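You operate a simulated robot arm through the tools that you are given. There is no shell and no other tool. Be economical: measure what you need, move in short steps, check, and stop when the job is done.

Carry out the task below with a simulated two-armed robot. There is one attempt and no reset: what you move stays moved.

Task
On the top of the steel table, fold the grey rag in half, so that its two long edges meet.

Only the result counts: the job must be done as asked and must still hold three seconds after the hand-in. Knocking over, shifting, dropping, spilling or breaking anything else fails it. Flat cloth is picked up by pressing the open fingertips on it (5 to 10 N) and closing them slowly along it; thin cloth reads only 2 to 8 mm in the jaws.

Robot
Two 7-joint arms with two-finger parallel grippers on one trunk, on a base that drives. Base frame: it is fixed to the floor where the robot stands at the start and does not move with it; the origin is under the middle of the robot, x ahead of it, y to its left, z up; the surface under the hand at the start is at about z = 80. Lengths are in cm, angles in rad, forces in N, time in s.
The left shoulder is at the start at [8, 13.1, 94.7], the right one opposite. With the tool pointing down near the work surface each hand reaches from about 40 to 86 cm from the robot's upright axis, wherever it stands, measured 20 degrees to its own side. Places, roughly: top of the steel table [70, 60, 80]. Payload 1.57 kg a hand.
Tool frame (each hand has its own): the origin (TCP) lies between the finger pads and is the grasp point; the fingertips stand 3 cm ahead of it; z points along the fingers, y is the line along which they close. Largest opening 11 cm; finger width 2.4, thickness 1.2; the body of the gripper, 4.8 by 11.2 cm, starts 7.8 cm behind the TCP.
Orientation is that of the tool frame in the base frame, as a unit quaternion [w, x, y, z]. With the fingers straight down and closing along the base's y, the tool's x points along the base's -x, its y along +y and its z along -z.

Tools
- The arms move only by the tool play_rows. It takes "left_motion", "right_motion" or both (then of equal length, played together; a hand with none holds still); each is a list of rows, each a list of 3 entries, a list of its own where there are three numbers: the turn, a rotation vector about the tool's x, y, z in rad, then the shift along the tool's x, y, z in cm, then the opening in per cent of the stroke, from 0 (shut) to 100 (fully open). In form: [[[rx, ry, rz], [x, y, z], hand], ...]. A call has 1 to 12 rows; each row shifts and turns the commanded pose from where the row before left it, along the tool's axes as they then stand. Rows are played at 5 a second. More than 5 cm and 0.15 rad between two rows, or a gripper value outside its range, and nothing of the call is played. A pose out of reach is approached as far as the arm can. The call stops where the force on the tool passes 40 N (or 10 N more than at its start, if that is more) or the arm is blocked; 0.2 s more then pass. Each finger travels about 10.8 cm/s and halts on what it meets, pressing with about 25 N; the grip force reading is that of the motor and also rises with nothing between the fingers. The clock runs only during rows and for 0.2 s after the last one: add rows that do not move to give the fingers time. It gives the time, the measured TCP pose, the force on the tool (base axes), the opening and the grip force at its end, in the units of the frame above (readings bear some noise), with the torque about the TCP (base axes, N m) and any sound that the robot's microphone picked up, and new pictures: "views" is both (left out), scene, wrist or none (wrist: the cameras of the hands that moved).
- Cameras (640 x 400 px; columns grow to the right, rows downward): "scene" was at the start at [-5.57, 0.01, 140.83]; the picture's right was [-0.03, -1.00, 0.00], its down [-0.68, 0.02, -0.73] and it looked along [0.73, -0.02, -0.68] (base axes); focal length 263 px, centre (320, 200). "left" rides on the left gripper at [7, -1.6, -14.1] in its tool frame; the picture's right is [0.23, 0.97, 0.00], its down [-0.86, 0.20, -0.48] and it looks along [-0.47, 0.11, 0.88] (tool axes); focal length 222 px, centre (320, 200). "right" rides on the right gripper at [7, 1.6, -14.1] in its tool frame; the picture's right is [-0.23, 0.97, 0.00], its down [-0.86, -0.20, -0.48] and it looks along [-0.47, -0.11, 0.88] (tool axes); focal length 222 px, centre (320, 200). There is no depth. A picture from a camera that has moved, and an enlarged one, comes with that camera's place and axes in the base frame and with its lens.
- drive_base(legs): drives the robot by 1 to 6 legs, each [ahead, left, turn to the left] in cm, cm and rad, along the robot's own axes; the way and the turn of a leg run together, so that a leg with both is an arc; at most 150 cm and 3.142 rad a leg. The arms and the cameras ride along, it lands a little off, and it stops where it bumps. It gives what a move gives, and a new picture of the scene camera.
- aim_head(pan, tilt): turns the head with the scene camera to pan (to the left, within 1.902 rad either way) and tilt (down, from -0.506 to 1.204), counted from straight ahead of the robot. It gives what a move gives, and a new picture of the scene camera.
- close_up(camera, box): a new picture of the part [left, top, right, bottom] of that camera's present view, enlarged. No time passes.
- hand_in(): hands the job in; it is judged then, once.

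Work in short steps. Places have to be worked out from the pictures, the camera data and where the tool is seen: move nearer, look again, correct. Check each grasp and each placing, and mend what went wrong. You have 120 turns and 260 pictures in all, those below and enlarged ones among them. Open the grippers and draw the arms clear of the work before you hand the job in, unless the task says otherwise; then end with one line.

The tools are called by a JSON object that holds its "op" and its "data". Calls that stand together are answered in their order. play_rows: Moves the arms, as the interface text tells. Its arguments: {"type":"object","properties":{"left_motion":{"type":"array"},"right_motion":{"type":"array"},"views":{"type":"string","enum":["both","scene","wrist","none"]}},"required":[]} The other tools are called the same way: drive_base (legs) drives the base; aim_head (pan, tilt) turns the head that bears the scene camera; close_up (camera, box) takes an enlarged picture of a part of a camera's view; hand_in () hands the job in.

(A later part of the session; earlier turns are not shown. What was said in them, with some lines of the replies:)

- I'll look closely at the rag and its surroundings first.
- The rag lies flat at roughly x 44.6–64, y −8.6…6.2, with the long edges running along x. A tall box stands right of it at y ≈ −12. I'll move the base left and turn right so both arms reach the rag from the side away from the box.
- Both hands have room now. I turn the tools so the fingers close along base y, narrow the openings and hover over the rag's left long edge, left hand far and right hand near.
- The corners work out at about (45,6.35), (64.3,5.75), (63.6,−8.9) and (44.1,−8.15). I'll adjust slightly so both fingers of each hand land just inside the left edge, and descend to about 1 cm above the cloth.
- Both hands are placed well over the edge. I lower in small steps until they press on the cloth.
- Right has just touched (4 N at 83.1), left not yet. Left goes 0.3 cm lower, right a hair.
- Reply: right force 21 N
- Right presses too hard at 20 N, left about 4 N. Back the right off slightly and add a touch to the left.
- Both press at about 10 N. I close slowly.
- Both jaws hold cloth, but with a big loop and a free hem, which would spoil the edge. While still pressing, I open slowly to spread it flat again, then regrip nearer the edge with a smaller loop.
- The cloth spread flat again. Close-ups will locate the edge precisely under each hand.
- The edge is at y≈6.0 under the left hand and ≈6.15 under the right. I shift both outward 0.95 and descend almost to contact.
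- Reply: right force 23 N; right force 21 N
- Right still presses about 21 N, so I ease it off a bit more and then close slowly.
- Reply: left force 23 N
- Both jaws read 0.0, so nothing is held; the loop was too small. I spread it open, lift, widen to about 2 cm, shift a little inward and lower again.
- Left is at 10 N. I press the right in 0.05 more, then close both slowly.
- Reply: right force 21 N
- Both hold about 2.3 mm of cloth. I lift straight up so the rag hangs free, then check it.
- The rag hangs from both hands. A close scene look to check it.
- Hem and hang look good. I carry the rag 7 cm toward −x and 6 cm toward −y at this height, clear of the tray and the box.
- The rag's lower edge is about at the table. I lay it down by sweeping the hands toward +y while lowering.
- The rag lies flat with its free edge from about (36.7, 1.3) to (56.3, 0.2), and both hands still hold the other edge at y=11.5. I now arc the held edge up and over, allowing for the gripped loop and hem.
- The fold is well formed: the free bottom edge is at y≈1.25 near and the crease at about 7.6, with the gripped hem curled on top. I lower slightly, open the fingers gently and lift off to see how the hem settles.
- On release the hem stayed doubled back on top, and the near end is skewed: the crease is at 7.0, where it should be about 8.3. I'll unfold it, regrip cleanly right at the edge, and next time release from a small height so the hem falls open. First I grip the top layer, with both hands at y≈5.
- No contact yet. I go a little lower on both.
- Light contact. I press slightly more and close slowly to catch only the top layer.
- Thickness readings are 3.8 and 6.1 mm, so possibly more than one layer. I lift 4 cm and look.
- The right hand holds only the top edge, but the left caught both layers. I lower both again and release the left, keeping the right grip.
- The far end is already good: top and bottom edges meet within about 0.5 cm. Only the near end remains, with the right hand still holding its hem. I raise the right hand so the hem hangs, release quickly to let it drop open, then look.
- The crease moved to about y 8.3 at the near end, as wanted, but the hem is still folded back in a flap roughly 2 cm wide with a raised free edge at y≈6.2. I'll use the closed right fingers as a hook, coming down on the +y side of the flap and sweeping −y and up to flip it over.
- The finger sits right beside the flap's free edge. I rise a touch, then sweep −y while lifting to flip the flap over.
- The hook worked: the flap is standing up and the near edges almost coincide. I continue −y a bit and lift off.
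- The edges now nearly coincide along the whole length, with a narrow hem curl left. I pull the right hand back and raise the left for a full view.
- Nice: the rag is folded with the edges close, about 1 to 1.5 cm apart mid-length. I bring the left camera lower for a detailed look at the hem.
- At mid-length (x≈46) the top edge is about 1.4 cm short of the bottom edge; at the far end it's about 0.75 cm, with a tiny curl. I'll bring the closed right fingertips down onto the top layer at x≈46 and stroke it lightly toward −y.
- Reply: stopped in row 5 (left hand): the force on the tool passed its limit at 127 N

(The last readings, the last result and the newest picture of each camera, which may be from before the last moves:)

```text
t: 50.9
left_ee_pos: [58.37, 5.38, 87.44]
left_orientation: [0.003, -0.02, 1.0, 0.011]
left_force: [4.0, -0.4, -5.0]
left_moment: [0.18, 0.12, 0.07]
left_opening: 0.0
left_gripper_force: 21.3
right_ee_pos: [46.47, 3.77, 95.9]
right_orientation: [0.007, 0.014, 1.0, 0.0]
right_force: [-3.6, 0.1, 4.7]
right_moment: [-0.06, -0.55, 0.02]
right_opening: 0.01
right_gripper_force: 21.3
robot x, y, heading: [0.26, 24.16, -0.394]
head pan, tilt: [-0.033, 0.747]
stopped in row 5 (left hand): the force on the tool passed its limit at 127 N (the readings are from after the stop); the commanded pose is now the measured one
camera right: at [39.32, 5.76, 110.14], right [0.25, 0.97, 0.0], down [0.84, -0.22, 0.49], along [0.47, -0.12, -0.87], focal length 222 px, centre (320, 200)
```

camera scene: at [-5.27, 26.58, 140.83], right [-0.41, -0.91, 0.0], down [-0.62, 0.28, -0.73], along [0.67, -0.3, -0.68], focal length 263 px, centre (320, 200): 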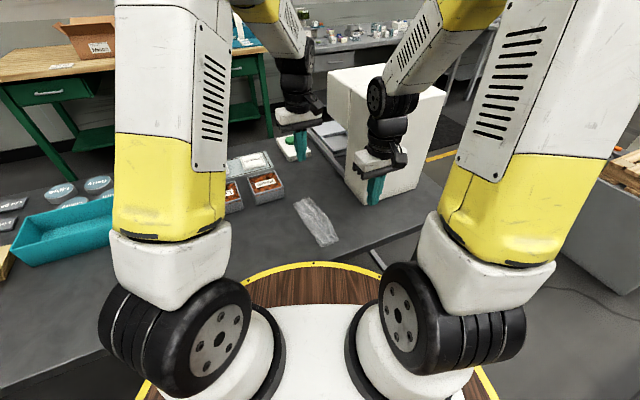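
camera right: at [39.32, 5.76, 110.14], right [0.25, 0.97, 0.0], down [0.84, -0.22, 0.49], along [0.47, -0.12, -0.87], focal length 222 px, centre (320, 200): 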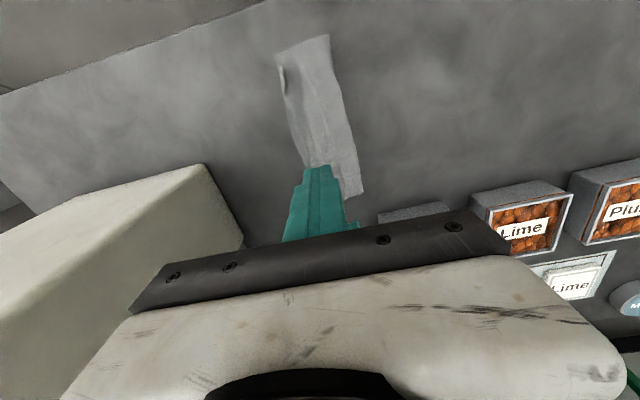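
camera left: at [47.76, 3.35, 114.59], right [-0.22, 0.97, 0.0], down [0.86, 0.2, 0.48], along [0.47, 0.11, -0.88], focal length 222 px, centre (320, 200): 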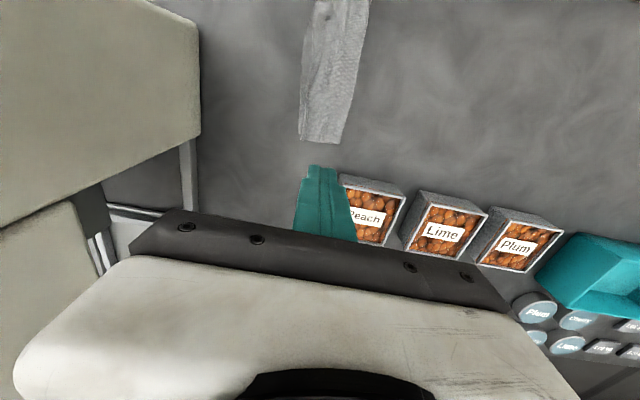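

The hands bumped because they were at different heights. I back the right hand off, then raise the left well clear.

{"op": "play_rows", "data": {"right_motion": [[[0, 0, 0], [3, 0, -1], 0], [[0, 0, 0], [3, 0, -1], 0], [[0, 0, 0], [0, 0, 0], 0]], "views": "none"}}

{"op": "play_rows", "data": {"left_motion": [[[0, 0, 0], [0, 0, -4], 0], [[0, 0, 0], [0, 0, -4], 0], [[0, 0, 0], [0, 0, -4], 0], [[0, 0, 0], [0, 4, -2], 0], [[0, 0, 0], [0, 4, 0], 0], [[0, 0, 0], [0, 4, 0], 0], [[0, 0, 0], [0, 4, 0], 0], [[0, 0, 0], [0, 0, 0], 0]], "views": "both"}}

{"op": "close_up", "data": {"camera": "scene", "box": [230, 130, 370, 260]}}

```text
t: 51.7
left_ee_pos: [58.39, 5.19, 87.44]
left_orientation: [0.003, -0.019, 1.0, 0.01]
left_force: [0.0, 1.0, -0.3]
left_moment: [-0.04, 0.01, 0.0]
left_opening: 0.02
left_gripper_force: 21.1
right_ee_pos: [40.3, 4.14, 97.62]
right_orientation: [0.006, 0.014, 1.0, -0.001]
right_force: [-0.3, 0.6, 0.7]
right_moment: [0.01, 0.01, 0.0]
right_opening: 0.0
right_gripper_force: 21.5
robot x, y, heading: [0.12, 24.14, -0.39]
head pan, tilt: [-0.033, 0.747]
```

```text
t: 53.5
left_ee_pos: [57.28, 20.88, 101.64]
left_orientation: [0.003, -0.02, 1.0, 0.011]
left_force: [0.4, 0.6, 0.3]
left_moment: [0.01, -0.01, -0.01]
left_opening: 0.0
left_gripper_force: 21.0
right_ee_pos: [40.43, 4.15, 97.67]
right_orientation: [0.005, 0.014, 1.0, -0.001]
right_force: [-0.4, 0.5, -1.1]
right_moment: [-0.02, 0.0, 0.0]
right_opening: 0.0
right_gripper_force: 21.1
robot x, y, heading: [0.2, 24.09, -0.395]
head pan, tilt: [-0.033, 0.747]
camera scene: at [-5.26, 26.58, 140.83], right [-0.41, -0.91, 0.0], down [-0.62, 0.28, -0.73], along [0.67, -0.3, -0.68], focal length 263 px, centre (320, 200)
camera left: at [50.35, 18.77, 115.65], right [-0.26, 0.96, 0.02], down [0.84, 0.22, 0.49], along [0.47, 0.14, -0.87], focal length 222 px, centre (320, 200)
```

scene: 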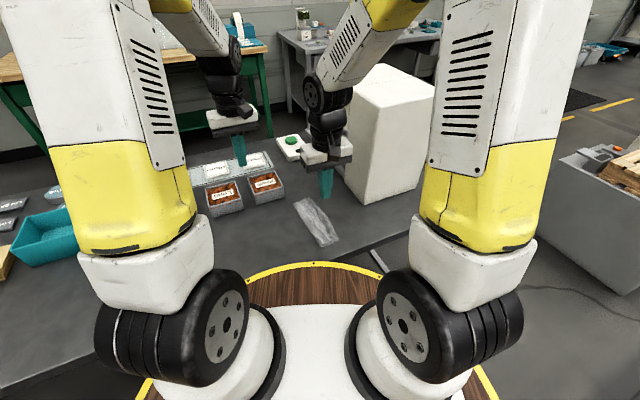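
left: 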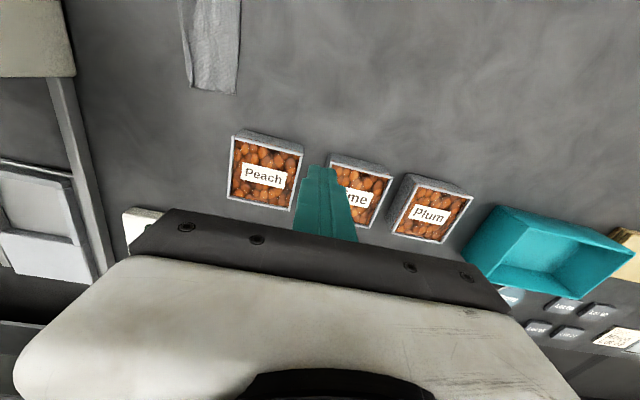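

```text
3.08 times, centred on (300, 195) of scene
camera zoom: at [-5.26, 26.58, 140.83], right [-0.41, -0.91, 0.0], down [-0.62, 0.28, -0.73], along [0.67, -0.3, -0.68], focal length 809 px, centre (382, 215)
```

zoom: 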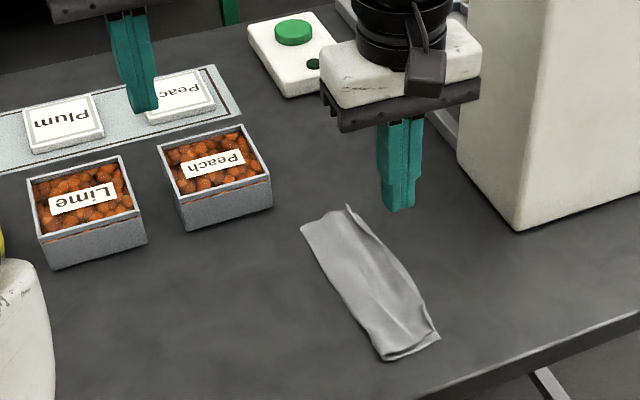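

Everything's intact and the left is clear. I bring the right down on the top layer at (46.5, 4.8).

{"op": "play_rows", "data": {"right_motion": [[[0, 0, 0], [-3, 0.4, 0], 0], [[0, 0, 0], [-3, 0.3, 0], 0], [[0, 0, 0], [0, 0, 4.5], 0], [[0, 0, 0], [0, 0, 4.5], 0], [[0, 0, 0], [0, 0, 3.5], 0], [[0, 0, 0], [0, 0, 1.4], 0], [[0, 0, 0], [0, 0, 0.3], 0], [[0, 0, 0], [0, 0, 0], 0]], "views": "none"}}

{"op": "close_up", "data": {"camera": "right", "box": [200, 60, 440, 210]}}

```text
t: 55.3
left_ee_pos: [57.4, 20.86, 101.57]
left_orientation: [0.003, -0.019, 1.0, 0.011]
left_force: [-1.3, 0.4, 0.4]
left_moment: [-0.02, -0.02, -0.01]
left_opening: 0.0
left_gripper_force: 21.2
right_ee_pos: [46.6, 4.55, 83.56]
right_orientation: [0.005, 0.013, 1.0, -0.001]
right_force: [0.5, -0.6, 0.2]
right_moment: [0.03, -0.02, 0.01]
right_opening: 0.0
right_gripper_force: 21.1
robot x, y, heading: [0.22, 24.35, -0.392]
head pan, tilt: [-0.033, 0.747]
```

```text
2.67 times, centred on (320, 135) of right
camera zoom: at [39.5, 6.33, 97.85], right [0.25, 0.97, 0.0], down [0.84, -0.22, 0.49], along [0.47, -0.12, -0.87], focal length 592 px, centre (320, 373)
```

zoom: 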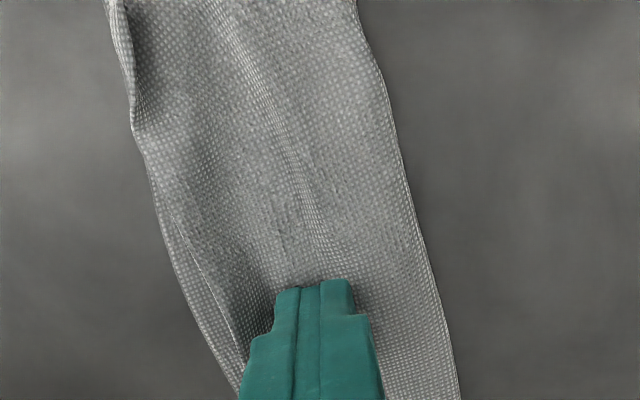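

The edges coincide around x 41–43 and the gap opens beyond that. I press lightly and stroke 1.5 cm toward −y.

{"op": "play_rows", "data": {"right_motion": [[[0, 0, 0], [0, 0, 0.15], 0], [[0, 0, 0], [0, 0, 0.08], 0], [[0, 0, 0], [0, -0.4, 0], 0], [[0, 0, 0], [0, -0.4, 0], 0], [[0, 0, 0], [0, -0.4, 0], 0], [[0, 0, 0], [0, -0.4, 0], 0], [[0, 0, 0], [0, 0, 0], 0]], "views": "none"}}

{"op": "close_up", "data": {"camera": "right", "box": [200, 60, 440, 210]}}

```text
t: 56.9
left_ee_pos: [57.39, 20.95, 101.6]
left_orientation: [0.004, -0.019, 1.0, 0.01]
left_force: [-0.8, 0.1, -0.3]
left_moment: [0.01, 0.0, 0.0]
left_opening: 0.01
left_gripper_force: 21.4
right_ee_pos: [46.39, 2.95, 83.5]
right_orientation: [0.005, 0.014, 1.0, -0.001]
right_force: [-1.0, -0.2, -0.3]
right_moment: [0.0, 0.01, -0.01]
right_opening: 0.0
right_gripper_force: 21.6
robot x, y, heading: [-0.07, 24.53, -0.396]
head pan, tilt: [-0.033, 0.747]
```

```text
2.67 times, centred on (320, 135) of right
camera zoom: at [39.4, 4.84, 97.68], right [0.25, 0.97, 0.0], down [0.84, -0.22, 0.49], along [0.47, -0.12, -0.87], focal length 592 px, centre (320, 373)
```

zoom: 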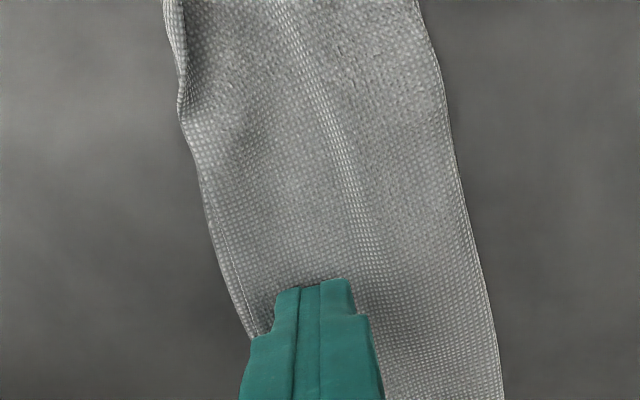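

That worked; the edges now coincide up to x≈46. I repeat at x≈51 with a shorter stroke.

{"op": "play_rows", "data": {"right_motion": [[[0, 0, 0], [0, 0, -2], 0], [[0, 0, 0], [-2.5, 1, 0], 0], [[0, 0, 0], [-2.5, 0.8, 0], 0], [[0, 0, 0], [0, 0, 1.5], 0], [[0, 0, 0], [0, 0, 0.45], 0], [[0, 0, 0], [0, 0, 0], 0]], "views": "none"}}

{"op": "close_up", "data": {"camera": "right", "box": [200, 60, 440, 210]}}

```text
t: 58.3
left_ee_pos: [57.24, 20.96, 101.59]
left_orientation: [0.003, -0.02, 1.0, 0.009]
left_force: [0.3, -0.7, -0.3]
left_moment: [0.01, 0.01, 0.01]
left_opening: 0.0
left_gripper_force: 21.3
right_ee_pos: [51.5, 4.69, 83.51]
right_orientation: [0.005, 0.014, 1.0, 0.0]
right_force: [-0.5, -0.1, 0.2]
right_moment: [0.02, -0.01, 0.02]
right_opening: 0.02
right_gripper_force: 21.6
robot x, y, heading: [0.1, 24.29, -0.393]
head pan, tilt: [-0.033, 0.747]
```

```text
2.67 times, centred on (320, 135) of right
camera zoom: at [44.55, 6.51, 97.79], right [0.25, 0.97, 0.0], down [0.84, -0.22, 0.49], along [0.47, -0.12, -0.87], focal length 592 px, centre (320, 373)
```

zoom: 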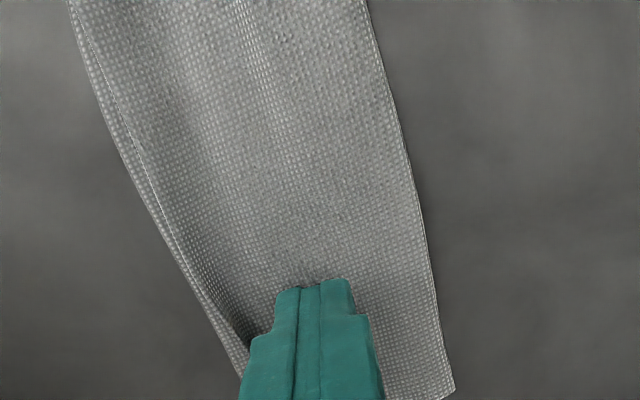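

The gap is now only a few millimetres. One gentle 0.7 cm stroke here, then I lift off and pull back to inspect.

{"op": "play_rows", "data": {"right_motion": [[[0, 0, 0], [0, 0, 0.1], 0], [[0, 0, 0], [0, -0.35, 0], 0], [[0, 0, 0], [0, -0.35, 0], 0], [[0, 0, 0], [0, 0, -2], 0], [[0, 0, 0], [0, 0, -4], 0], [[0, 0, 0], [-2.5, 0, -1], 0], [[0, 0, 0], [-2.5, 0, 0], 0], [[0, 0, 0], [0, 0, 0], 0]], "views": "none"}}

{"op": "close_up", "data": {"camera": "right", "box": [180, 0, 460, 180]}}

```text
t: 60.1
left_ee_pos: [57.37, 20.89, 101.66]
left_orientation: [0.003, -0.02, 1.0, 0.009]
left_force: [-0.4, -0.8, -0.1]
left_moment: [0.02, -0.01, -0.01]
left_opening: 0.0
left_gripper_force: 21.5
right_ee_pos: [56.51, 3.74, 90.29]
right_orientation: [0.005, 0.014, 1.0, -0.001]
right_force: [-0.1, -0.1, 0.6]
right_moment: [0.0, 0.01, 0.03]
right_opening: 0.0
right_gripper_force: 21.2
robot x, y, heading: [-0.06, 24.7, -0.389]
head pan, tilt: [-0.033, 0.747]
```

```text
2.22 times, centred on (320, 90) of right
camera zoom: at [49.46, 5.58, 104.65], right [0.25, 0.97, 0.0], down [0.84, -0.22, 0.49], along [0.47, -0.12, -0.87], focal length 494 px, centre (320, 444)
```

zoom: 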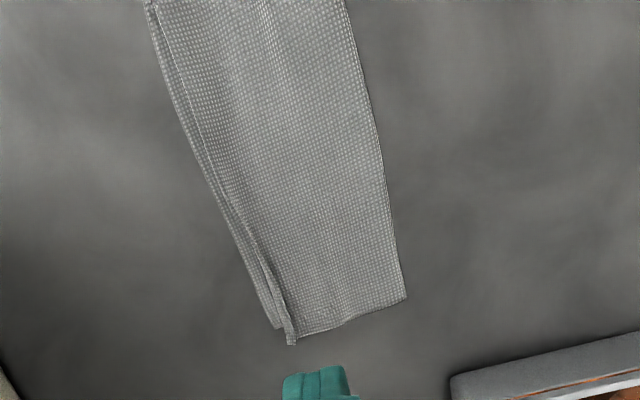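

Edges are within about 0.5 cm; only the far corner lags a little. One more light stroke at x≈54.8.

{"op": "play_rows", "data": {"right_motion": [[[0, 0, 0], [1.7, 0.9, 0], 0], [[0, 0, 0], [0, 0, 3.5], 0], [[0, 0, 0], [0, 0, 2.7], 0], [[0, 0, 0], [0, 0, 0.6], 0], [[0, 0, 0], [0, 0, 0.08], 0], [[0, 0, 0], [0, -0.4, 0], 0], [[0, 0, 0], [0, -0.4, 0], 0], [[0, 0, 0], [0, -0.3, 0], 0], [[0, 0, 0], [0, 0, -2], 0], [[0, 0, 0], [-1, 0, -4], 0], [[0, 0, 0], [0, 0, -2], 0], [[0, 0, 0], [0, 0, 0], 0]], "views": "none"}}

{"op": "close_up", "data": {"camera": "right", "box": [180, 0, 460, 180]}}

```text
t: 62.7
left_ee_pos: [57.3, 20.87, 101.67]
left_orientation: [0.003, -0.02, 1.0, 0.01]
left_force: [0.3, -0.2, 0.9]
left_moment: [0.0, -0.02, 0.02]
left_opening: 0.02
left_gripper_force: 20.8
right_ee_pos: [55.88, 3.63, 91.61]
right_orientation: [0.005, 0.014, 1.0, -0.001]
right_force: [-0.1, 0.2, -1.2]
right_moment: [-0.01, 0.02, 0.01]
right_opening: 0.02
right_gripper_force: 21.3
robot x, y, heading: [0.03, 24.65, -0.392]
head pan, tilt: [-0.033, 0.747]
```

```text
2.22 times, centred on (320, 90) of right
camera zoom: at [48.82, 5.49, 105.81], right [0.25, 0.97, 0.0], down [0.84, -0.22, 0.49], along [0.47, -0.12, -0.87], focal length 494 px, centre (320, 444)
```

zoom: 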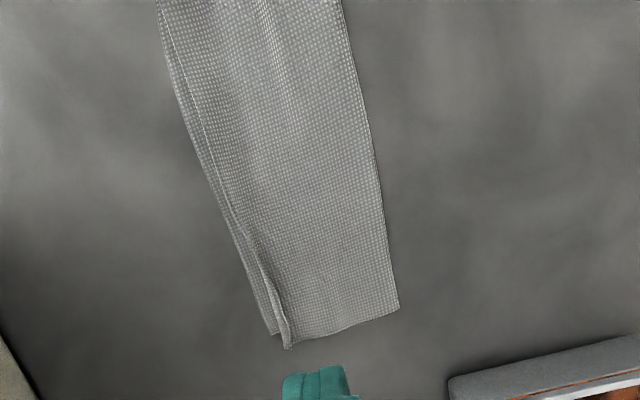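

Good. I retract the right hand up and away, open both grippers and take a final look.

{"op": "play_rows", "data": {"right_motion": [[[0, 0, 0], [0, 0, -4], 0], [[0, 0, 0], [0, 0, -4], 0], [[0, 0, 0], [4, 0, -1], 0], [[0, 0, 0], [4, 0, 0], 0], [[0, 0, 0], [4, -2, 0], 0], [[0, 0, 0], [4, -2, 0], 0], [[0, 0, 0], [4, -3, 0], 50], [[0, 0, 0], [2, -3, 0], 100], [[0, 0, 0], [0, 0, 0], 100]], "left_motion": [[[0, 0, 0], [0, 0, 0], 50], [[0, 0, 0], [0, 0, 0], 100], [[0, 0, 0], [0, 0, 0], 100], [[0, 0, 0], [0, 0, 0], 100], [[0, 0, 0], [0, 0, 0], 100], [[0, 0, 0], [0, 0, 0], 100], [[0, 0, 0], [0, 0, 0], 100], [[0, 0, 0], [0, 0, 0], 100], [[0, 0, 0], [0, 0, 0], 100]], "views": "scene"}}

{"op": "close_up", "data": {"camera": "scene", "box": [270, 170, 370, 260]}}

{"op": "close_up", "data": {"camera": "right", "box": [340, 80, 500, 240]}}

```text
t: 64.7
left_ee_pos: [57.27, 20.96, 101.66]
left_orientation: [0.003, -0.02, 1.0, 0.01]
left_force: [-0.1, -0.4, 0.3]
left_moment: [-0.02, 0.02, 0.0]
left_opening: 11.01
left_gripper_force: 0.1
right_ee_pos: [33.19, -5.56, 100.48]
right_orientation: [0.005, 0.014, 1.0, -0.001]
right_force: [0.0, 0.1, -0.1]
right_moment: [0.0, 0.0, 0.02]
right_opening: 11.0
right_gripper_force: 0.1
robot x, y, heading: [-0.02, 24.29, -0.393]
head pan, tilt: [-0.033, 0.747]
camera scene: at [-5.27, 26.59, 140.83], right [-0.41, -0.91, 0.0], down [-0.62, 0.28, -0.73], along [0.67, -0.3, -0.68], focal length 263 px, centre (320, 200)
```

scene: 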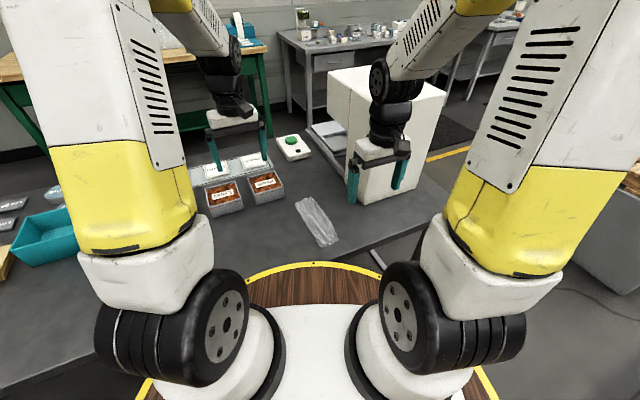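

```text
4.44 times, centred on (320, 215) of scene
camera zoom: at [-5.27, 26.59, 140.83], right [-0.41, -0.91, 0.0], down [-0.62, 0.28, -0.73], along [0.67, -0.3, -0.68], focal length 1169 px, centre (320, 133)
```

zoom: 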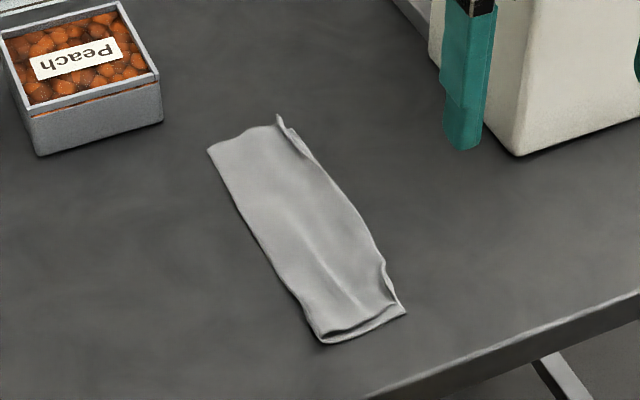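

```text
2.50 times, centred on (420, 160) of right
camera zoom: at [26.16, -3.78, 114.73], right [0.25, 0.97, 0.0], down [0.84, -0.22, 0.49], along [0.47, -0.12, -0.87], focal length 555 px, centre (70, 300)
```

zoom: 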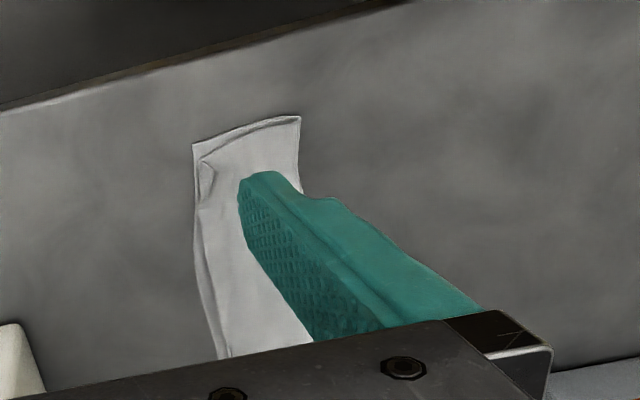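

The rag is folded lengthwise with its long edges together to within about half a centimetre. Nothing else has moved, the grippers are open and the arms are clear, so I hand in.

{"op": "hand_in", "data": {}}

```text
The job is handed in.
```

I folded the grey rag in half on the steel table. Its two long edges meet to within about half a centimetre, with a tiny hem curl left at the ends, and nothing else on the table was moved.
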